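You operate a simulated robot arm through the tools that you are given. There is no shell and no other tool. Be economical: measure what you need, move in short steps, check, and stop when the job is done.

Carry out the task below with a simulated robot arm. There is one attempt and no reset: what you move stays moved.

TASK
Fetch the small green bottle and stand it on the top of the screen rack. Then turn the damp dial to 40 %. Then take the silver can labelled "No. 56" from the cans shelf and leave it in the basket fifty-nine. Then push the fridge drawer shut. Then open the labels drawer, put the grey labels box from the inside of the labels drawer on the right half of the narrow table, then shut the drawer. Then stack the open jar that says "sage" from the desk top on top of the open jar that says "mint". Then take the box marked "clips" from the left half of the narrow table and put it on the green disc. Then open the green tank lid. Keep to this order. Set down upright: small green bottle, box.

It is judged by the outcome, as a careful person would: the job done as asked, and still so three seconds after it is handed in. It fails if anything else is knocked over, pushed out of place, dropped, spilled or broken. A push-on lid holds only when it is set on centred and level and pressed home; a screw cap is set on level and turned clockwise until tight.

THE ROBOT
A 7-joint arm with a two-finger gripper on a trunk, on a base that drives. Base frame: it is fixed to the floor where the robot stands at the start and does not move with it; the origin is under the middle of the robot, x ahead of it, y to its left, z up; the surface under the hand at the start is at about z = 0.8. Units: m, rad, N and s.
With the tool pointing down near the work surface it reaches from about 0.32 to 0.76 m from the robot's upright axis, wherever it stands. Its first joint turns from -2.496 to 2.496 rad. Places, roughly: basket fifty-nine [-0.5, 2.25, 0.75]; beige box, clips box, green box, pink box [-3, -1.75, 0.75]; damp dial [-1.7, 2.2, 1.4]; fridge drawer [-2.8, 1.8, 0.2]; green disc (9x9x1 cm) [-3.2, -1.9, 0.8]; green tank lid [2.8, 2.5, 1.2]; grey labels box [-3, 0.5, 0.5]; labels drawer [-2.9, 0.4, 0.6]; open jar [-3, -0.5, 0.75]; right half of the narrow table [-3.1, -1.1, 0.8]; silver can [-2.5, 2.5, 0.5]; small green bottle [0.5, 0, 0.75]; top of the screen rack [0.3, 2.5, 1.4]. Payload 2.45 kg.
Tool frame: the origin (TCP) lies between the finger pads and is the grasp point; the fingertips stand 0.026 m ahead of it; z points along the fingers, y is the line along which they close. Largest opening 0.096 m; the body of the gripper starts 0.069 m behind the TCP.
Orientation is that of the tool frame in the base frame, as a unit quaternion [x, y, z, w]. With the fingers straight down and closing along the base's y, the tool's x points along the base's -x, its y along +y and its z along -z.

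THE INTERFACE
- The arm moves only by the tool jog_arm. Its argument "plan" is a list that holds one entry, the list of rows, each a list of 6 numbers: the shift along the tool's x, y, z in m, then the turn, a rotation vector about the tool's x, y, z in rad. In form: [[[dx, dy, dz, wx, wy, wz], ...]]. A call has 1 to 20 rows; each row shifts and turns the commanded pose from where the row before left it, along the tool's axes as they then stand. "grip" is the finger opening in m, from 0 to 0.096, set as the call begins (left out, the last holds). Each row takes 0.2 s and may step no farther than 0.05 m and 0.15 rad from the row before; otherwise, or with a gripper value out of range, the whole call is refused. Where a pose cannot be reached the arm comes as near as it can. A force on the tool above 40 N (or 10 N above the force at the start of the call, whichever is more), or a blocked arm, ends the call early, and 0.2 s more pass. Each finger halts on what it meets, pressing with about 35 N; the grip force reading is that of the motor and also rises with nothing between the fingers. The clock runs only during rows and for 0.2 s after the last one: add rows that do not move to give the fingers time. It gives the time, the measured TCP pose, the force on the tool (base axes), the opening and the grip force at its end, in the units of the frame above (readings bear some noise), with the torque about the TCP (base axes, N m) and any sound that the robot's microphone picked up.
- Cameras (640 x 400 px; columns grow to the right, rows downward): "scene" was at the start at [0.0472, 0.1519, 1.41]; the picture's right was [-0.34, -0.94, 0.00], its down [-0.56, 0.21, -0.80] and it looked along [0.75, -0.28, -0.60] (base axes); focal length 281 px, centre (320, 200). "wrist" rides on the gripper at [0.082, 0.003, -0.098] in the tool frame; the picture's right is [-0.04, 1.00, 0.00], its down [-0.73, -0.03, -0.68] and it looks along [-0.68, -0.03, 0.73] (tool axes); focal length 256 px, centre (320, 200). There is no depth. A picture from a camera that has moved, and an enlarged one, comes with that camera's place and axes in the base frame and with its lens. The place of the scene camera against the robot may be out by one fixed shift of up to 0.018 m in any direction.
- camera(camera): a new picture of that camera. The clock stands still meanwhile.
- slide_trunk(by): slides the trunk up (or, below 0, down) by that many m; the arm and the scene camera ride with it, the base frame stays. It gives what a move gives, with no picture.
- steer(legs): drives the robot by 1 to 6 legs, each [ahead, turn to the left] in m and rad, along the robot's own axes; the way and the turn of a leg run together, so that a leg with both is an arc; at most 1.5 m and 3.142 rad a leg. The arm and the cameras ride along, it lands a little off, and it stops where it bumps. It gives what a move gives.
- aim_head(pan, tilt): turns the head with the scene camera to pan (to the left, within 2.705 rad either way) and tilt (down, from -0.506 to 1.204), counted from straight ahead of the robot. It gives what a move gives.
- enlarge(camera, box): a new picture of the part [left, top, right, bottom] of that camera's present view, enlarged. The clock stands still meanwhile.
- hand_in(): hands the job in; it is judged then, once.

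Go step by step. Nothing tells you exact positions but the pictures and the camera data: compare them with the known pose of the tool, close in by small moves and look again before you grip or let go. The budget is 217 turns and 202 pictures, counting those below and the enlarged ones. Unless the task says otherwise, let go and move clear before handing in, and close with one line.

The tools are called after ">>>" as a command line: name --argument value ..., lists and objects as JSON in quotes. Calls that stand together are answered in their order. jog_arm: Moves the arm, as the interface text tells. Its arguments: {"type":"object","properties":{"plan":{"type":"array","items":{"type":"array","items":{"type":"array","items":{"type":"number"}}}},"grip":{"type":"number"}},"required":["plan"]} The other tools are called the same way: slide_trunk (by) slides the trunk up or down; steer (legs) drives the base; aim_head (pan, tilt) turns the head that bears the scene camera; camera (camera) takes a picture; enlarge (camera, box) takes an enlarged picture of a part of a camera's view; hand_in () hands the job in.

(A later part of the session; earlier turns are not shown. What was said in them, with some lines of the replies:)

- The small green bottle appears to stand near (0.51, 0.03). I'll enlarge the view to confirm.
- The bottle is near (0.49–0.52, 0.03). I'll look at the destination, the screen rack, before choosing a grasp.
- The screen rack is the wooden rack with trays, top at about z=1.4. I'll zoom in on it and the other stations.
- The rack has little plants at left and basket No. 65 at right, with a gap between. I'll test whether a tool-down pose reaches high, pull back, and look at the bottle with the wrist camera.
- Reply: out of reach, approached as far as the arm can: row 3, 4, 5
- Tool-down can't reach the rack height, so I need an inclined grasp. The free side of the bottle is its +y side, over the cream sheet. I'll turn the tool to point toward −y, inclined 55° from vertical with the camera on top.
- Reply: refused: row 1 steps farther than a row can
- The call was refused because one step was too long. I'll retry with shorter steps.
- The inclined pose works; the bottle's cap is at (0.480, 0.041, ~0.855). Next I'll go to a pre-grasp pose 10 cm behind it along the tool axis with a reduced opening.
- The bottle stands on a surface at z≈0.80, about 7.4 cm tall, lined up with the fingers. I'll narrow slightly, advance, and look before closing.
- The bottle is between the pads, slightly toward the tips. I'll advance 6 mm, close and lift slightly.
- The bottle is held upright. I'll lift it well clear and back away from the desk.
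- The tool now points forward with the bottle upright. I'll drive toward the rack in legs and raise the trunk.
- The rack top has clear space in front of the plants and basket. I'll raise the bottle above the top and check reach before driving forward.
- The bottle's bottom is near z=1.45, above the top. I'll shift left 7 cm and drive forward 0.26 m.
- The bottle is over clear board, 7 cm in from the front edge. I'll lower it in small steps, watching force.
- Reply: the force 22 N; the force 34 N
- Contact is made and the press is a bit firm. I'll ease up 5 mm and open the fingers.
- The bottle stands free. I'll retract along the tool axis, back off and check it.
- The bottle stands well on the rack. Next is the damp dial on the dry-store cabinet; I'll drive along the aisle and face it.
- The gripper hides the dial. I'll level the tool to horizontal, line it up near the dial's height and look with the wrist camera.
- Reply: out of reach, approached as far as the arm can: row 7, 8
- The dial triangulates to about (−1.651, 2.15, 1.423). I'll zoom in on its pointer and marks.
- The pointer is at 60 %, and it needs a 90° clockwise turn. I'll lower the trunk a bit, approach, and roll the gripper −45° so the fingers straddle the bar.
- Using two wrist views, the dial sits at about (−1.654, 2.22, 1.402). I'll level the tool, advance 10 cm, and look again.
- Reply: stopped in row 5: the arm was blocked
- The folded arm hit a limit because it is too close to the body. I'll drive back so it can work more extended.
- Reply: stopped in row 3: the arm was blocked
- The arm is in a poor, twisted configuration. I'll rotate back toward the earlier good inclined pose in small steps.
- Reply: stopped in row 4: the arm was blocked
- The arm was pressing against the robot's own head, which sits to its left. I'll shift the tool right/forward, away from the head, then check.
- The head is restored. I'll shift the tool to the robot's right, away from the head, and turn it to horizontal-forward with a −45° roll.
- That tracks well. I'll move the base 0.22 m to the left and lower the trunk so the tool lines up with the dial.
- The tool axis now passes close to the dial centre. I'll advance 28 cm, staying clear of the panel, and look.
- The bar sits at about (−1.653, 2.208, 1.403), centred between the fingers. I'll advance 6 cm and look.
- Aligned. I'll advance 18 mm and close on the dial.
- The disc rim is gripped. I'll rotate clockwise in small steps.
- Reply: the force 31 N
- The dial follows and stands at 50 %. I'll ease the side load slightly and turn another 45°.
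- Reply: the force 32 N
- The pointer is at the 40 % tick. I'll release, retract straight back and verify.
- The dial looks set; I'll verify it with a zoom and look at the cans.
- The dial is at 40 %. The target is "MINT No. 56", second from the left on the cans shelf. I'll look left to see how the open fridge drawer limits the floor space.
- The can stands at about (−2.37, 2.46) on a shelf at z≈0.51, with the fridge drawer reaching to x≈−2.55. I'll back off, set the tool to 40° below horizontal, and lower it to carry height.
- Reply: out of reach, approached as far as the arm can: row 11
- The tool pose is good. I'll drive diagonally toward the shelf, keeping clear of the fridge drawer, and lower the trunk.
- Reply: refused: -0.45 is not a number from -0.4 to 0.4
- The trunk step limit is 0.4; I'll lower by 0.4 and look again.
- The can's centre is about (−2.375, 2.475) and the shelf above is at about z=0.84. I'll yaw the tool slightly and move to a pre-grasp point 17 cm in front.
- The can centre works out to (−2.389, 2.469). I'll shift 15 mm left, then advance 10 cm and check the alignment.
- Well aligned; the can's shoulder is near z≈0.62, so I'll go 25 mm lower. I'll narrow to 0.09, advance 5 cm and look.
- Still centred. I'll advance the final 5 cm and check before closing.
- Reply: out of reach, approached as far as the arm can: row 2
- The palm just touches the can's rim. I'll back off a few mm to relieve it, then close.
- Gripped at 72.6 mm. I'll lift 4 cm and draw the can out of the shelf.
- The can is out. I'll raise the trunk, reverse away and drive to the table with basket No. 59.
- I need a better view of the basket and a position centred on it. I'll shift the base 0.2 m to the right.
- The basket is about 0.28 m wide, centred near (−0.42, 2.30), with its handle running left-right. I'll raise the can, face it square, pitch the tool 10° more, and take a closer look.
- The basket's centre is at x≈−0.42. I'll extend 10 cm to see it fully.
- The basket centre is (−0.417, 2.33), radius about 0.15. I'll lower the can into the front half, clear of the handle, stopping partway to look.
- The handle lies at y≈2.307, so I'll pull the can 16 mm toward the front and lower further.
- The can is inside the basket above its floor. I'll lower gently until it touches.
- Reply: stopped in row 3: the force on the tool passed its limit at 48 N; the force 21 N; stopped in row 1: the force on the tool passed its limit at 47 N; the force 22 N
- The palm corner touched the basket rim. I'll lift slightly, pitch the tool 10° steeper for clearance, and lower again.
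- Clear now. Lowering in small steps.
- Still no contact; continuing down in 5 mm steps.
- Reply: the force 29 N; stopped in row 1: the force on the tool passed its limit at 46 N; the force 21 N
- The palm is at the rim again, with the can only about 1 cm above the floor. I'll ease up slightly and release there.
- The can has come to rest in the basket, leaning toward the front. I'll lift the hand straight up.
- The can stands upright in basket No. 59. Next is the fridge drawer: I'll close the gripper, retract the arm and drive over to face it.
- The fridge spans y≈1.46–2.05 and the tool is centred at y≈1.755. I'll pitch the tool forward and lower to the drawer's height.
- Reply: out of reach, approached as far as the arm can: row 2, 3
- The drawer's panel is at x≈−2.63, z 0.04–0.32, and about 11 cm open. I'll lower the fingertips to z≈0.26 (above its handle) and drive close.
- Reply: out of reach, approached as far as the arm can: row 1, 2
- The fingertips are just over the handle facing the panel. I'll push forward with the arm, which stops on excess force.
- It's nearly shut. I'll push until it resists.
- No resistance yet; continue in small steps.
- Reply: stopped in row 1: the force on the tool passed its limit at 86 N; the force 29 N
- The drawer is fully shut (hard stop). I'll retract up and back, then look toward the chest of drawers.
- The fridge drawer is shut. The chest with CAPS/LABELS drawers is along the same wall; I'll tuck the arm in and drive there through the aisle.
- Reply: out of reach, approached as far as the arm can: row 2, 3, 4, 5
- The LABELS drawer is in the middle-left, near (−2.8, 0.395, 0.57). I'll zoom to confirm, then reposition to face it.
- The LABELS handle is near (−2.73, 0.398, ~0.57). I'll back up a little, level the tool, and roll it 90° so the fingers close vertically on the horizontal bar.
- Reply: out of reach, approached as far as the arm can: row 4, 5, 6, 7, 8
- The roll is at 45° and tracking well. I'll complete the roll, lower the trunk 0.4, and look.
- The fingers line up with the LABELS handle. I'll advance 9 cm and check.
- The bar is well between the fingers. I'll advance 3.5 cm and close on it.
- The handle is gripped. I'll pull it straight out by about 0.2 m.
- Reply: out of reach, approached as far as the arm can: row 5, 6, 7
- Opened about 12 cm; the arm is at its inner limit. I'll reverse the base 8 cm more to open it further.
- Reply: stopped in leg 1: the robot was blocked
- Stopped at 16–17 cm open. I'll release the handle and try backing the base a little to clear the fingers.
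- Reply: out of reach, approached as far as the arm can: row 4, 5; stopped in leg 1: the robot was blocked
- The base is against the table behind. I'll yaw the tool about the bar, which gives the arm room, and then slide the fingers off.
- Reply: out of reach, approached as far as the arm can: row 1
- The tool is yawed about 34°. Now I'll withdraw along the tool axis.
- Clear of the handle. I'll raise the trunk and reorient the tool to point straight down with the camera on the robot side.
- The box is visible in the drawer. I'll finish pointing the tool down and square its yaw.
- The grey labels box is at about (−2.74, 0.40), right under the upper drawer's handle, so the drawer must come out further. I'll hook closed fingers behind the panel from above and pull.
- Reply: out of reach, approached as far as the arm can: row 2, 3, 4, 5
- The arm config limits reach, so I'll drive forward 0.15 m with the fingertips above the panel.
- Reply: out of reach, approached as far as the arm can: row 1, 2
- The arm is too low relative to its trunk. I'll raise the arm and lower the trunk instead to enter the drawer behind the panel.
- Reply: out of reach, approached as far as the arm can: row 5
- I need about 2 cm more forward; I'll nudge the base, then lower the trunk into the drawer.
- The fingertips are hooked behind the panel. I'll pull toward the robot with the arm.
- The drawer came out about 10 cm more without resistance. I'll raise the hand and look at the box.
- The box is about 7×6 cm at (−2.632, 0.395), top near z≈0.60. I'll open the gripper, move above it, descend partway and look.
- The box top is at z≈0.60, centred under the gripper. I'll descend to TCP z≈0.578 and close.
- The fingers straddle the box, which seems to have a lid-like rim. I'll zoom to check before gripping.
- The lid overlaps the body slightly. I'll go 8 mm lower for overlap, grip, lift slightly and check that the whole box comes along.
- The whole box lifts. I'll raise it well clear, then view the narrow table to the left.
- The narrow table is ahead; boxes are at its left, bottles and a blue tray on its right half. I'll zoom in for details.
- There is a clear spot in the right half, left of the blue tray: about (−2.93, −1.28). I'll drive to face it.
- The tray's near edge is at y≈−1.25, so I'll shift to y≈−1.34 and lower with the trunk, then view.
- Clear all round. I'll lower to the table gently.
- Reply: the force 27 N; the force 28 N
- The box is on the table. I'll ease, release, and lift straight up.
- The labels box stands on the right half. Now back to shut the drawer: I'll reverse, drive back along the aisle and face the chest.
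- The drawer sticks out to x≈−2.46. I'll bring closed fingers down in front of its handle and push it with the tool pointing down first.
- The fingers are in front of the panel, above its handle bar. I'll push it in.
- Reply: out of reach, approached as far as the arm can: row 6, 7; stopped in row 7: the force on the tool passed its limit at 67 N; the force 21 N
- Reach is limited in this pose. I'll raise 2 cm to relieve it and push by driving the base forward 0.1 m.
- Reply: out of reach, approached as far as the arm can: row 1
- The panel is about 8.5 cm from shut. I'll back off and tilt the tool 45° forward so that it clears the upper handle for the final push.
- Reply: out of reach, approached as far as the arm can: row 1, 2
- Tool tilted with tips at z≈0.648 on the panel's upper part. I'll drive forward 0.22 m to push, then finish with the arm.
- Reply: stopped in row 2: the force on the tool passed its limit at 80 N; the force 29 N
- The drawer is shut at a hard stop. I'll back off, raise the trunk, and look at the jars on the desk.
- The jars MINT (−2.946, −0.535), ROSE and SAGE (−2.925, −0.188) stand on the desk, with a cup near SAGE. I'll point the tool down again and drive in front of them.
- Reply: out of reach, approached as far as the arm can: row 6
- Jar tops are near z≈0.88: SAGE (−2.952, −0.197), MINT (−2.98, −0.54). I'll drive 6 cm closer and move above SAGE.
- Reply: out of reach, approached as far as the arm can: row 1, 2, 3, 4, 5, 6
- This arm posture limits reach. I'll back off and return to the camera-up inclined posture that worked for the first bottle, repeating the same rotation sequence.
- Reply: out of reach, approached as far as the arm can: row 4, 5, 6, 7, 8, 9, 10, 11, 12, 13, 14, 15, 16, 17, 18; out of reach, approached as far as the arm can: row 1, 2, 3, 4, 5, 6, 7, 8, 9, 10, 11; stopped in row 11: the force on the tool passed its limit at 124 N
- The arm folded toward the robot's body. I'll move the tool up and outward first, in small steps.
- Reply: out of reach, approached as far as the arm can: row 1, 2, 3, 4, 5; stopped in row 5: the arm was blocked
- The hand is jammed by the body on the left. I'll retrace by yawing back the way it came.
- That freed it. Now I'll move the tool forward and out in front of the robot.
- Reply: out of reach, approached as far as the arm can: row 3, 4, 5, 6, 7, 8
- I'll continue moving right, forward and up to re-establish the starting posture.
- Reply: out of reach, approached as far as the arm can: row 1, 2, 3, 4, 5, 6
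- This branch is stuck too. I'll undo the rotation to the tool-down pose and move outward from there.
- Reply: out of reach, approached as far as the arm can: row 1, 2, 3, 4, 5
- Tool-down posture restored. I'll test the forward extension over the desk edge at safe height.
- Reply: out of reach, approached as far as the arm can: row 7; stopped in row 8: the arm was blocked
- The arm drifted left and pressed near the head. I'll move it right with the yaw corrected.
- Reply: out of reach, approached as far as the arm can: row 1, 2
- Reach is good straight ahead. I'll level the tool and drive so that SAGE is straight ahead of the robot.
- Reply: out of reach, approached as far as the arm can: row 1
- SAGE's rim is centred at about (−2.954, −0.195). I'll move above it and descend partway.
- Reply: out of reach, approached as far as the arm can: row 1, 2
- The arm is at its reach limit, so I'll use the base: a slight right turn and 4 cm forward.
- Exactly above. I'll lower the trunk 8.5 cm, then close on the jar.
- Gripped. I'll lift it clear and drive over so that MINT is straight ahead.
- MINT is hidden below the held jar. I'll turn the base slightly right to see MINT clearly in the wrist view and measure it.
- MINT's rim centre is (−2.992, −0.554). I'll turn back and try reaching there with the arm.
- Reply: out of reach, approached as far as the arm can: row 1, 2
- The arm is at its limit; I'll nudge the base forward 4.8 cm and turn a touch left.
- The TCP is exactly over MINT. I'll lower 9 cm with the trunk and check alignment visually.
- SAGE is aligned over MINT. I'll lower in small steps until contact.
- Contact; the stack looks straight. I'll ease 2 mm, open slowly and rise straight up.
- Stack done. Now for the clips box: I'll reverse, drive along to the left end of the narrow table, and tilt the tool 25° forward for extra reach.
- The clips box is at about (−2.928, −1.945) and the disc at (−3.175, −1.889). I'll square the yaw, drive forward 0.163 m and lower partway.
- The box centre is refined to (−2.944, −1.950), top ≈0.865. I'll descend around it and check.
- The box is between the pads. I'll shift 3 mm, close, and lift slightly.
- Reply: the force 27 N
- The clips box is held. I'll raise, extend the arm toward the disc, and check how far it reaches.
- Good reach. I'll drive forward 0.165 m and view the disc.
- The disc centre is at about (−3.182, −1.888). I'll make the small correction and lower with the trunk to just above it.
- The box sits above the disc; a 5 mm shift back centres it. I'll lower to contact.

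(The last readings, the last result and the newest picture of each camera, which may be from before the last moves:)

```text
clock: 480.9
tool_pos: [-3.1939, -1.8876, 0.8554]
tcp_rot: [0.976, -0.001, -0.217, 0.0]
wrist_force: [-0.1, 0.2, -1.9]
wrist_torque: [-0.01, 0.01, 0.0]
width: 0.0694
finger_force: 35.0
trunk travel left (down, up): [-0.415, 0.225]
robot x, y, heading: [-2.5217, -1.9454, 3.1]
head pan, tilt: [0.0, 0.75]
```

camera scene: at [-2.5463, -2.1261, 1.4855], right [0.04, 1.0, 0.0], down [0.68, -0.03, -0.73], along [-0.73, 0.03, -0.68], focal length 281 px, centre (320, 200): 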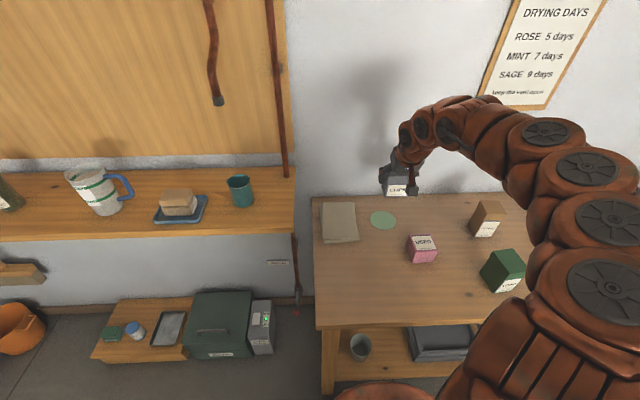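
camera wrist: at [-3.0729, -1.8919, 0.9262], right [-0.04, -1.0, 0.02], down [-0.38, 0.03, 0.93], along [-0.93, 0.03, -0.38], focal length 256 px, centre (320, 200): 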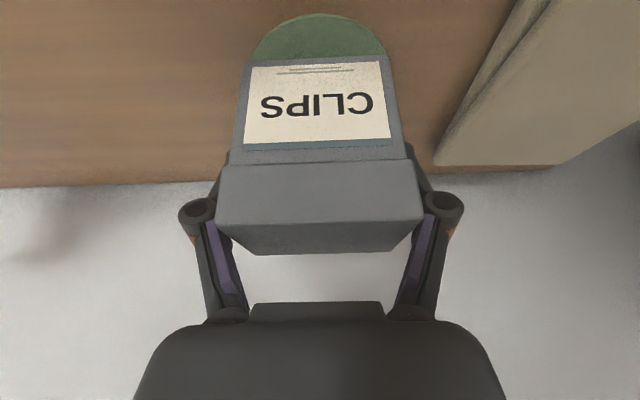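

>>> jog_arm --plan '[[[0.0015, 0, 0.0032, 0, 0, 0], [0, 0, 0, 0, 0, 0]]]'

>>> jog_arm --plan '[[[0.0013, 0, 0.0027, 0, 0, 0], [0, 0, 0, 0, 0, 0]]]'

>>> jog_arm --plan '[[[0.0013, 0, 0.0027, 0, 0, 0], [0, 0, 0, 0, 0, 0]]]'

```text
clock: 481.5
tool_pos: [-3.1931, -1.8889, 0.8512]
tcp_rot: [0.976, -0.001, -0.218, 0.0]
wrist_force: [-0.3, -0.5, 7.0]
wrist_torque: [-0.14, -0.19, 0.0]
width: 0.0695
finger_force: 34.7
trunk travel left (down, up): [-0.415, 0.225]
robot x, y, heading: [-2.5181, -1.9442, 3.107]
head pan, tilt: [0.0, 0.75]
```

```text
clock: 482.1
tool_pos: [-3.1922, -1.8891, 0.851]
tcp_rot: [0.976, -0.001, -0.22, -0.001]
wrist_force: [-1.8, 0.2, 31.1]
wrist_torque: [-0.08, -0.63, 0.01]
width: 0.0698
finger_force: 34.3
trunk travel left (down, up): [-0.415, 0.225]
robot x, y, heading: [-2.5197, -1.9436, 3.104]
head pan, tilt: [0.0, 0.75]
```

```text
clock: 482.4
tool_pos: [-3.1944, -1.8885, 0.8492]
tcp_rot: [0.975, -0.001, -0.222, -0.001]
wrist_force: [1.5, 0.0, 21.0]
wrist_torque: [-0.18, -0.7, 0.0]
width: 0.0697
finger_force: 35.2
trunk travel left (down, up): [-0.415, 0.225]
robot x, y, heading: [-2.5217, -1.94, 3.103]
head pan, tilt: [0.0, 0.75]
stopped in row 1: the force on the tool passed its limit at 45 N (the readings are from after the stop); the commanded pose is now the measured one
```

Seated on the disc. I'll ease, open, and rise straight up.

>>> jog_arm --plan '[[[-0.0013, 0, -0.0027, 0, 0, 0], [0, 0, 0, 0, 0, 0]]]'

>>> jog_arm --plan '[[[0, 0, 0, 0, 0, 0], [0, 0, 0, 0, 0, 0], [0, 0, 0, 0, 0, 0]]]' --grip 0.094

>>> slide_trunk --by 0.2

>>> enlarge --camera "scene" --box '[320, 150, 460, 270]'

```text
clock: 483.0
tool_pos: [-3.1931, -1.8884, 0.8506]
tcp_rot: [0.976, -0.001, -0.219, -0.001]
wrist_force: [-0.3, 1.0, 9.9]
wrist_torque: [-0.04, -0.24, 0.03]
width: 0.0695
finger_force: 35.3
trunk travel left (down, up): [-0.415, 0.225]
robot x, y, heading: [-2.5195, -1.9415, 3.104]
head pan, tilt: [0.0, 0.75]
```

```text
clock: 483.8
tool_pos: [-3.1942, -1.8891, 0.8498]
tcp_rot: [0.976, -0.001, -0.219, -0.001]
wrist_force: [-0.4, 0.4, 0.4]
wrist_torque: [0.0, -0.01, -0.03]
width: 0.0942
finger_force: 0.2
trunk travel left (down, up): [-0.415, 0.225]
robot x, y, heading: [-2.5187, -1.9431, 3.102]
head pan, tilt: [0.0, 0.75]
```

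```text
clock: 486.0
tool_pos: [-3.1934, -1.8887, 1.051]
tcp_rot: [0.976, -0.001, -0.219, -0.001]
wrist_force: [0.1, -0.3, 1.0]
wrist_torque: [0.01, 0.0, 0.0]
width: 0.0941
finger_force: 0.0
trunk travel left (down, up): [-0.615, 0.025]
robot x, y, heading: [-2.5233, -1.9432, 3.101]
head pan, tilt: [0.0, 0.75]
```

```text
3.33 times, centred on (390, 210) of scene
camera zoom: at [-2.5464, -2.1261, 1.5654], right [0.04, 1.0, 0.0], down [0.68, -0.03, -0.73], along [-0.73, 0.03, -0.68], focal length 938 px, centre (87, 167)
```

zoom: 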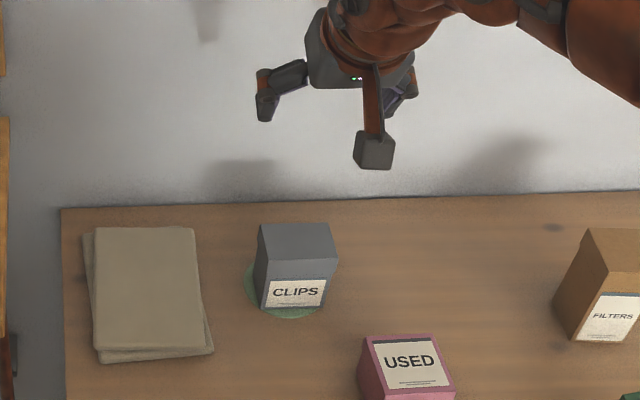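

The clips box is on the green disc. Last is the green tank lid across the room; I'll drive back through the aisle in stages.

>>> steer --legs '[[-0.4, 0], [0, -1.531], [1.5, 0]]'

>>> steer --legs '[[1.0, 0], [0.9, 0], [0, -1.571]]'

```text
clock: 499.2
tool_pos: [-2.0451, 0.1931, 1.0498]
tcp_rot: [0.693, -0.687, -0.155, -0.155]
wrist_force: [0.9, -0.2, 0.7]
wrist_torque: [-0.03, -0.02, 0.02]
width: 0.094
finger_force: 0.1
trunk travel left (down, up): [-0.615, 0.025]
robot x, y, heading: [-2.0913, -0.4788, 1.539]
head pan, tilt: [0.0, 0.75]
```

```text
clock: 512.4
tool_pos: [-1.3658, 1.3835, 1.0496]
tcp_rot: [-0.023, 0.975, 0.004, 0.219]
wrist_force: [0.0, 0.1, -0.2]
wrist_torque: [-0.02, 0.03, 0.0]
width: 0.0938
finger_force: 0.0
trunk travel left (down, up): [-0.615, 0.025]
robot x, y, heading: [-2.0394, 1.4034, 0.014]
head pan, tilt: [0.0, 0.75]
```

I'm in the cross aisle facing +x. I'll drive east and look at the tank bench.

>>> steer --legs '[[1.5, 0], [1.2, 0]]'

>>> aim_head --pan 0.4 --tilt 0.25

>>> camera --camera "scene"

```text
clock: 525.6
tool_pos: [1.3477, 1.4025, 1.0499]
tcp_rot: [-0.022, 0.975, 0.005, 0.221]
wrist_force: [0.1, -0.5, -0.2]
wrist_torque: [0.0, -0.01, 0.0]
width: 0.0944
finger_force: 0.0
trunk travel left (down, up): [-0.615, 0.025]
robot x, y, heading: [0.673, 1.4244, 0.008]
head pan, tilt: [0.0, 0.75]
```

```text
clock: 526.5
tool_pos: [1.349, 1.4016, 1.0499]
tcp_rot: [-0.022, 0.975, 0.004, 0.219]
wrist_force: [-0.4, -0.3, 0.9]
wrist_torque: [-0.03, 0.0, -0.01]
width: 0.094
finger_force: 0.1
trunk travel left (down, up): [-0.615, 0.025]
robot x, y, heading: [0.676, 1.4267, 0.005]
head pan, tilt: [0.4, 0.25]
```

```text
16 pictures are left
camera scene: at [0.7242, 1.6406, 1.6105], right [0.4, -0.92, 0.0], down [-0.23, -0.1, -0.97], along [0.89, 0.38, -0.25], focal length 281 px, centre (320, 200)
```

scene: 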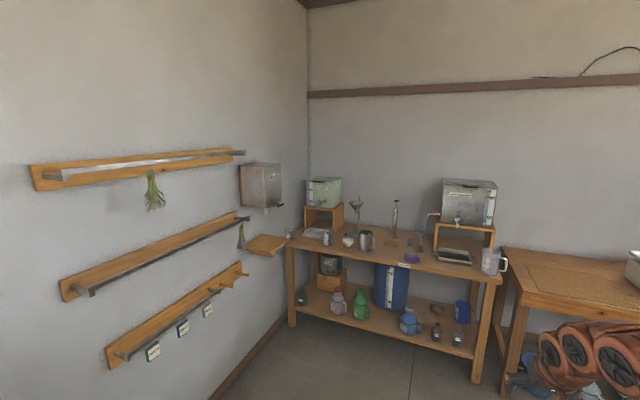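

The green tank stands at the left end of the bench. I'll zoom in to see its lid.

>>> enlarge --camera "scene" --box '[280, 160, 400, 260]'

```text
4.00 times, centred on (340, 210) of scene
camera zoom: at [0.7242, 1.6406, 1.6105], right [0.4, -0.92, 0.0], down [-0.23, -0.1, -0.97], along [0.89, 0.38, -0.25], focal length 1125 px, centre (240, 160)
```

zoom: 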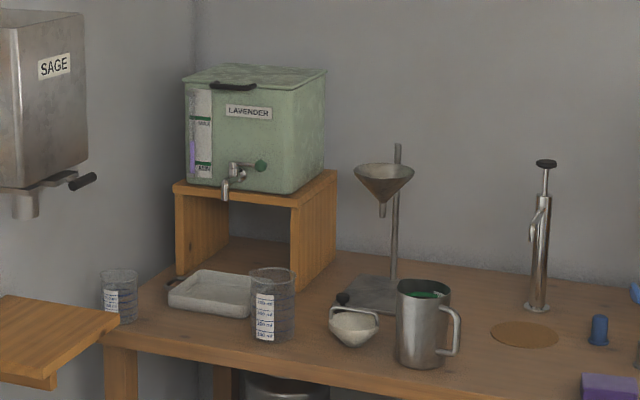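

The lid has a black handle on its front edge at about (2.69, 2.50, 1.20), so it is hinged at the back. I'll drive closer and level the tool.

>>> steer --legs '[[0, 0.49], [1.15, 0]]'

>>> jog_arm --plan '[[[0, 0, -0.03, 0, -0.12, 0], [0, 0, -0.03, 0, -0.12, 0], [0, 0, 0, 0, -0.12, 0], [0, 0, 0, 0, -0.12, 0], [0, 0, 0, 0, -0.12, 0], [0, 0, 0, 0, -0.12, 0], [0, 0, 0, 0, -0.12, 0], [0, 0, 0, 0, 0, 0]]]' --grip 0.0

>>> aim_head --pan 0.1 --tilt 0.35

>>> camera --camera "scene"

```text
clock: 533.7
tool_pos: [2.2558, 2.2858, 1.0489]
tcp_rot: [-0.267, 0.939, 0.06, 0.211]
wrist_force: [0.4, -0.6, -0.7]
wrist_torque: [0.0, 0.01, 0.01]
width: 0.0938
finger_force: 0.0
trunk travel left (down, up): [-0.615, 0.025]
robot x, y, heading: [1.6557, 1.9769, 0.512]
head pan, tilt: [0.4, 0.25]
```

```text
clock: 535.5
tool_pos: [2.2387, 2.2723, 1.1054]
tcp_rot: [-0.218, 0.77, 0.164, 0.577]
wrist_force: [-0.6, -0.3, -0.5]
wrist_torque: [-0.01, 0.0, 0.02]
width: 0.0001
finger_force: 28.9
out of reach, approached as far as the arm can: row 7
trunk travel left (down, up): [-0.615, 0.025]
robot x, y, heading: [1.6551, 1.9814, 0.517]
head pan, tilt: [0.4, 0.25]
```

```text
clock: 536.3
tool_pos: [2.2394, 2.2723, 1.1046]
tcp_rot: [-0.219, 0.77, 0.163, 0.576]
wrist_force: [-0.2, -0.1, -0.6]
wrist_torque: [-0.01, -0.01, 0.01]
width: 0.0
finger_force: 28.8
trunk travel left (down, up): [-0.615, 0.025]
robot x, y, heading: [1.6582, 1.978, 0.513]
head pan, tilt: [0.099, 0.351]
```

```text
14 pictures are left
camera scene: at [1.6133, 2.1622, 1.6012], right [0.58, -0.82, 0.0], down [-0.28, -0.2, -0.94], along [0.77, 0.54, -0.34], focal length 281 px, centre (320, 200)
```

scene: 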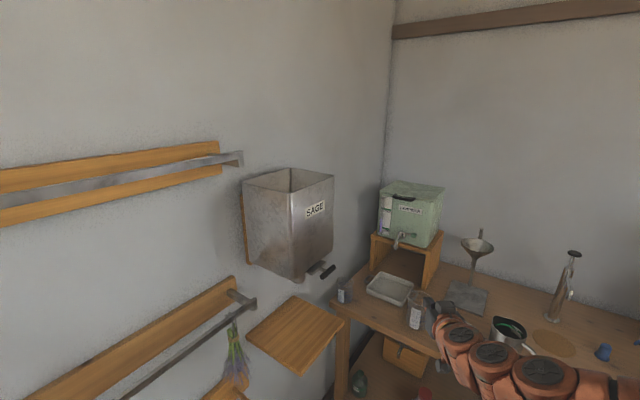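

The handle triangulates to (2.754, 2.525, 1.195). I'll raise the tool tip to just below that height and drive 0.38 m closer.

>>> jog_arm --plan '[[[-0.0264, 0, -0.0078, 0, 0, 0], [-0.0264, 0, -0.0078, 0, 0, 0], [0, 0, 0, 0, 0, 0]]]'

>>> steer --legs '[[0.36, 0]]'

>>> camera --camera "scene"

>>> camera --camera "wrist"

```text
clock: 537.1
tool_pos: [2.2391, 2.2722, 1.162]
tcp_rot: [-0.219, 0.771, 0.163, 0.576]
wrist_force: [-0.3, -0.5, 0.3]
wrist_torque: [-0.04, 0.0, -0.01]
width: 0.0001
finger_force: 27.9
trunk travel left (down, up): [-0.615, 0.025]
robot x, y, heading: [1.6536, 1.9754, 0.516]
head pan, tilt: [0.099, 0.351]
```

```text
clock: 539.4
tool_pos: [2.5501, 2.4438, 1.1618]
tcp_rot: [-0.216, 0.771, 0.161, 0.577]
wrist_force: [-0.5, 0.7, -0.3]
wrist_torque: [0.01, 0.01, -0.05]
width: 0.0001
finger_force: 28.1
trunk travel left (down, up): [-0.615, 0.025]
robot x, y, heading: [1.966, 2.1505, 0.511]
head pan, tilt: [0.099, 0.351]
```

```text
13 pictures are left
camera scene: at [1.9239, 2.3372, 1.6011], right [0.57, -0.82, 0.0], down [-0.28, -0.2, -0.94], along [0.77, 0.54, -0.34], focal length 281 px, centre (320, 200)
```

scene: 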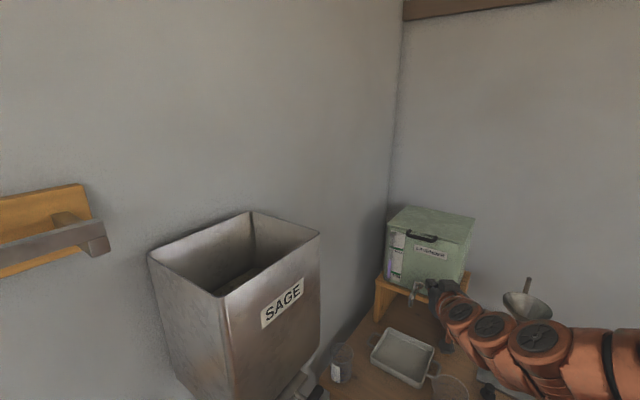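

```text
12 pictures are left
camera wrist: at [2.4481, 2.3857, 1.1104], right [-0.51, 0.86, 0.04], down [-0.36, -0.26, 0.9], along [0.78, 0.44, 0.44], focal length 256 px, centre (320, 200)
```

wrist: 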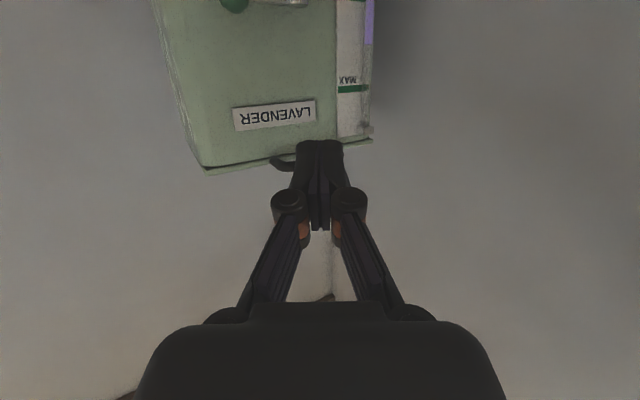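

The lid's front edge lies along y at x≈2.76 with its hinge near x≈3.0. I'll approach more head-on for reach.

>>> steer --legs '[[0, 0.18], [0.17, 0], [0, -0.24]]'

>>> enlarge --camera "scene" --box '[340, 160, 560, 340]'

>>> camera --camera "wrist"

```text
clock: 542.3
tool_pos: [2.6936, 2.519, 1.1609]
tcp_rot: [-0.195, 0.777, 0.145, 0.58]
wrist_force: [0.6, -0.5, -0.5]
wrist_torque: [-0.01, -0.03, -0.01]
width: 0.0
finger_force: 28.2
trunk travel left (down, up): [-0.615, 0.025]
robot x, y, heading: [2.0953, 2.2603, 0.457]
head pan, tilt: [0.099, 0.351]
```

```text
2.22 times, centred on (450, 250) of scene
camera zoom: at [2.0628, 2.4467, 1.6011], right [0.53, -0.85, 0.0], down [-0.29, -0.18, -0.94], along [0.8, 0.5, -0.34], focal length 625 px, centre (31, 89)
```

zoom: 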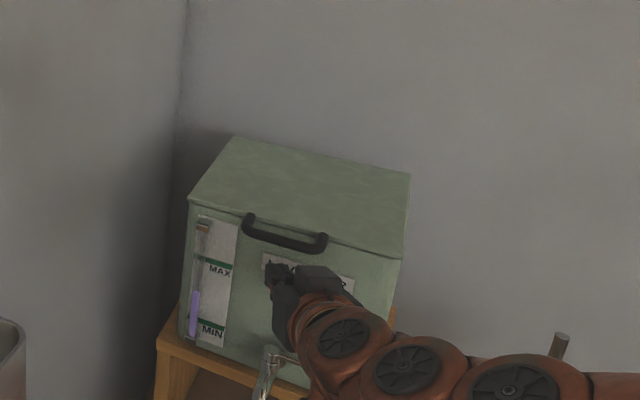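

```text
10 pictures are left
camera wrist: at [2.5886, 2.4659, 1.1103], right [-0.46, 0.89, 0.04], down [-0.38, -0.24, 0.9], along [0.8, 0.4, 0.44], focal length 256 px, centre (320, 200)
```

wrist: 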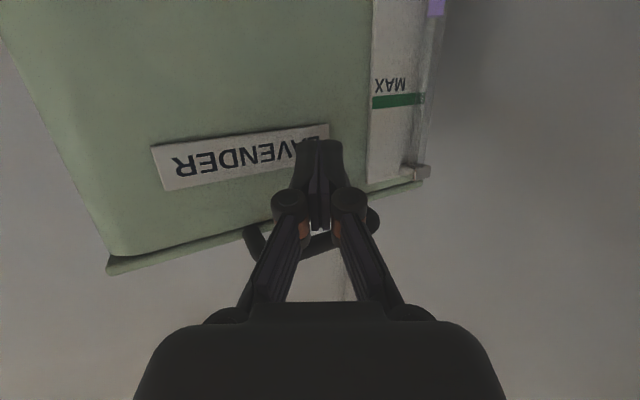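

The fingers are just below the D-shaped handle. I'll advance 2.5 cm under it and raise 10 cm along its arc.

>>> jog_arm --plan '[[[-0.0062, -0.0118, 0.021, 0, 0, 0], [-0.025, -0.002, -0.0035, 0, 0, 0], [-0.025, -0.002, -0.0035, 0, 0, 0], [-0.025, -0.002, -0.0035, 0, 0, 0], [-0.025, -0.002, -0.0035, 0, 0, 0], [0, 0, 0, 0, 0, 0]]]'

>>> enlarge --camera "scene" --box '[340, 120, 560, 300]'

```text
clock: 542.8
tool_pos: [2.7098, 2.5189, 1.163]
tcp_rot: [-0.199, 0.779, 0.15, 0.575]
wrist_force: [-41.0, -18.9, 17.0]
wrist_torque: [0.12, -0.59, -0.3]
width: 0.0
finger_force: 28.2
trunk travel left (down, up): [-0.615, 0.025]
robot x, y, heading: [2.0903, 2.2545, 0.457]
head pan, tilt: [0.099, 0.351]
stopped in row 2: the force on the tool passed its limit at 62 N (the readings are from after the stop); the commanded pose is now the measured one
```

```text
2.22 times, centred on (450, 210) of scene
camera zoom: at [2.0573, 2.4441, 1.6017], right [0.53, -0.85, 0.0], down [-0.29, -0.18, -0.94], along [0.8, 0.5, -0.34], focal length 625 px, centre (31, 178)
```

zoom: 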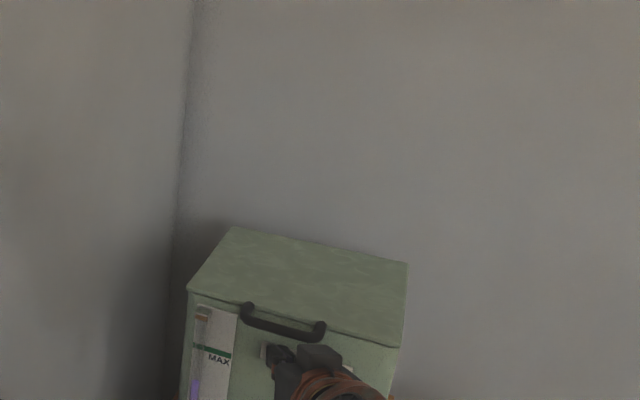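

The tip touched the tank's face. I'll back off 7 mm and then raise.

>>> jog_arm --plan '[[[0.0017, 0.0033, -0.0059, 0, 0, 0], [-0.019, 0, -0.0057, 0, 0, 0], [-0.019, 0, -0.0057, 0, 0, 0], [-0.025, -0.002, -0.0035, 0, 0, 0], [-0.025, -0.002, -0.0035, 0, 0, 0], [0, 0, 0, 0, 0, 0]]]'

>>> enlarge --camera "scene" --box '[340, 120, 560, 300]'

```text
clock: 544.2
tool_pos: [2.7165, 2.52, 1.249]
tcp_rot: [-0.198, 0.78, 0.149, 0.574]
wrist_force: [-0.3, 0.3, -0.3]
wrist_torque: [0.03, 0.01, 0.0]
width: 0.0
finger_force: 29.1
trunk travel left (down, up): [-0.615, 0.025]
robot x, y, heading: [2.088, 2.2535, 0.451]
head pan, tilt: [0.099, 0.351]
```

```text
2.22 times, centred on (450, 210) of scene
camera zoom: at [2.0625, 2.4464, 1.6011], right [0.53, -0.85, 0.0], down [-0.29, -0.18, -0.94], along [0.8, 0.5, -0.34], focal length 625 px, centre (31, 178)
```

zoom: 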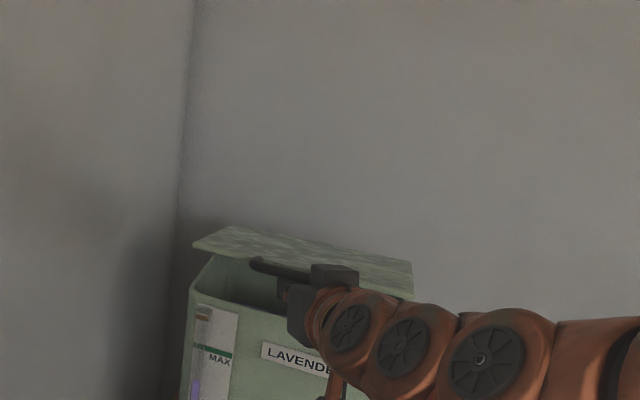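

The lid is lifting freely. I'll continue along the arc up to about 45°.

>>> jog_arm --plan '[[[-0.037, -0.0066, 0.0019, 0, 0, 0], [-0.037, -0.0066, 0.0019, 0, 0, 0], [-0.0322, -0.0101, 0.0103, 0, 0, 0], [-0.0322, -0.0101, 0.0103, 0, 0, 0], [0, 0, 0, 0, 0, 0]]]'

>>> enlarge --camera "scene" --box '[340, 80, 560, 280]'

```text
clock: 545.4
tool_pos: [2.79, 2.5202, 1.3732]
tcp_rot: [-0.198, 0.78, 0.149, 0.574]
wrist_force: [-1.2, -0.4, 0.7]
wrist_torque: [0.0, -0.02, 0.02]
width: 0.0
finger_force: 28.2
trunk travel left (down, up): [-0.615, 0.025]
robot x, y, heading: [2.0927, 2.2573, 0.455]
head pan, tilt: [0.099, 0.351]
```

```text
2.00 times, centred on (450, 180) of scene
camera zoom: at [2.0622, 2.4464, 1.6011], right [0.53, -0.85, 0.0], down [-0.29, -0.18, -0.94], along [0.8, 0.5, -0.34], focal length 562 px, centre (60, 240)
```

zoom: 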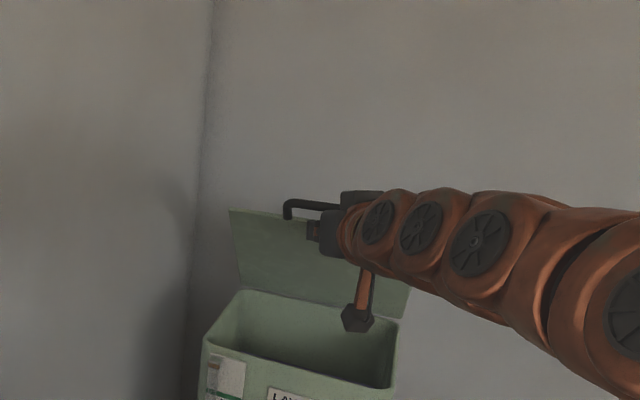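

The lid is past halfway. I'll keep pushing it back along the arc.

>>> jog_arm --plan '[[[-0.019, -0.0141, 0.022, 0, 0, 0], [-0.019, -0.0141, 0.022, 0, 0, 0], [-0.0123, -0.0141, 0.0239, 0, 0, 0], [-0.0123, -0.0141, 0.0239, 0, 0, 0], [0, 0, 0, 0, 0, 0]]]'

>>> enlarge --camera "scene" --box '[340, 80, 560, 280]'

```text
clock: 546.6
tool_pos: [2.9104, 2.523, 1.4059]
tcp_rot: [-0.199, 0.781, 0.149, 0.574]
wrist_force: [0.2, 0.8, -0.4]
wrist_torque: [-0.02, 0.02, -0.01]
width: 0.0
finger_force: 28.1
trunk travel left (down, up): [-0.615, 0.025]
robot x, y, heading: [2.0935, 2.2566, 0.455]
head pan, tilt: [0.099, 0.351]
```

```text
2.00 times, centred on (450, 180) of scene
camera zoom: at [2.0628, 2.4466, 1.6011], right [0.53, -0.85, 0.0], down [-0.29, -0.18, -0.94], along [0.8, 0.5, -0.34], focal length 562 px, centre (60, 240)
```

zoom: 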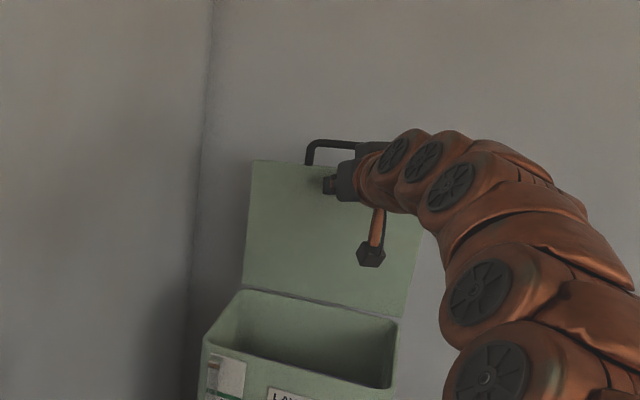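

The lid is near vertical. I'll push it a little further back, past vertical.

>>> jog_arm --plan '[[[-0.005, -0.0094, 0.0169, 0, 0, 0], [-0.005, -0.0094, 0.0169, 0, 0, 0], [-0.005, -0.0094, 0.0169, 0, 0, 0], [-0.005, -0.0094, 0.0169, 0, 0, 0], [0, 0, 0, 0, 0, 0]]]'

>>> enlarge --camera "scene" --box '[340, 80, 560, 280]'

```text
clock: 547.7
tool_pos: [2.9659, 2.534, 1.4058]
tcp_rot: [-0.207, 0.777, 0.155, 0.575]
wrist_force: [-36.3, -0.4, -0.6]
wrist_torque: [-0.06, -0.08, 0.19]
width: 0.0
finger_force: 29.0
out of reach, approached as far as the arm can: row 4
trunk travel left (down, up): [-0.615, 0.025]
robot x, y, heading: [2.0935, 2.2567, 0.464]
head pan, tilt: [0.099, 0.351]
stopped in row 5: the force on the tool passed its limit at 49 N (the readings are from after the stop); the commanded pose is now the measured one
```

```text
2.00 times, centred on (450, 180) of scene
camera zoom: at [2.0561, 2.4468, 1.6008], right [0.53, -0.85, 0.0], down [-0.29, -0.18, -0.94], along [0.8, 0.5, -0.34], focal length 562 px, centre (60, 240)
```

zoom: 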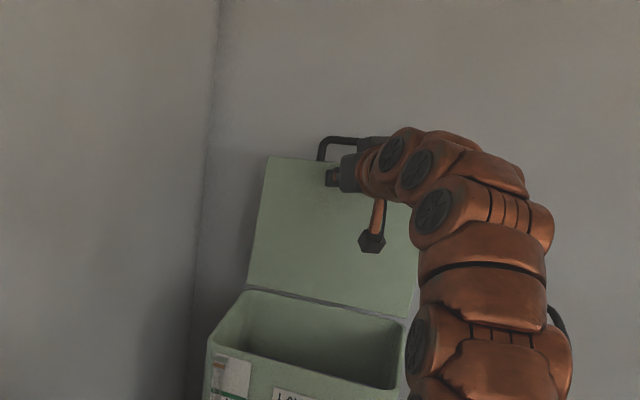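

The lid reached its stop. I'll retract straight back and check that it stays open.

>>> jog_arm --plan '[[[0.005, 0.0094, -0.0169, 0, 0, 0], [0.01, 0.0188, -0.0338, 0, 0, 0], [0.01, 0.0188, -0.0338, 0, 0, 0], [0.01, 0.0188, -0.0338, 0, 0, 0], [0, 0, 0, 0, 0, 0]]]'

>>> steer --legs '[[-0.3, 0]]'

>>> camera --camera "scene"

```text
clock: 548.9
tool_pos: [2.8291, 2.5265, 1.4038]
tcp_rot: [-0.205, 0.777, 0.155, 0.574]
wrist_force: [-1.4, -0.4, 0.4]
wrist_torque: [-0.04, 0.03, 0.02]
width: 0.0
finger_force: 28.4
trunk travel left (down, up): [-0.615, 0.025]
robot x, y, heading: [2.0921, 2.2607, 0.459]
head pan, tilt: [0.099, 0.351]
```

```text
clock: 551.0
tool_pos: [2.5576, 2.3898, 1.4029]
tcp_rot: [-0.204, 0.778, 0.154, 0.573]
wrist_force: [0.2, 0.6, -1.1]
wrist_torque: [-0.01, 0.0, 0.0]
width: 0.0001
finger_force: 28.5
trunk travel left (down, up): [-0.615, 0.025]
robot x, y, heading: [1.8155, 2.1207, 0.458]
head pan, tilt: [0.099, 0.351]
```

```text
4 pictures are left
camera scene: at [1.7878, 2.3104, 1.6011], right [0.53, -0.85, 0.0], down [-0.29, -0.18, -0.94], along [0.8, 0.5, -0.34], focal length 281 px, centre (320, 200)
```

scene: 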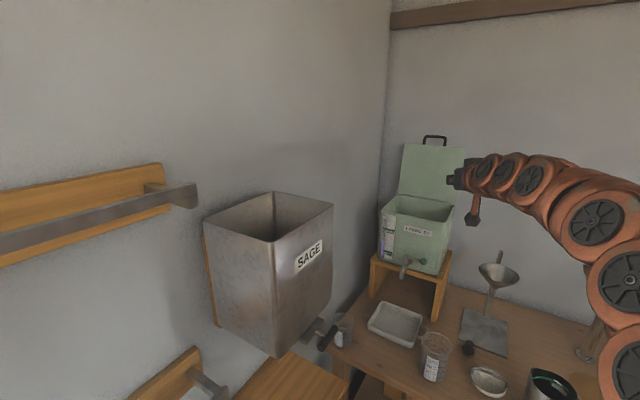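

The green lid stays open and the hand is clear of everything, so I'm handing the job in.

>>> hand_in

```text
The job is handed in.
```

All eight steps were done in the order you gave, the gripper was clear of everything at the end, and the job has been handed in.
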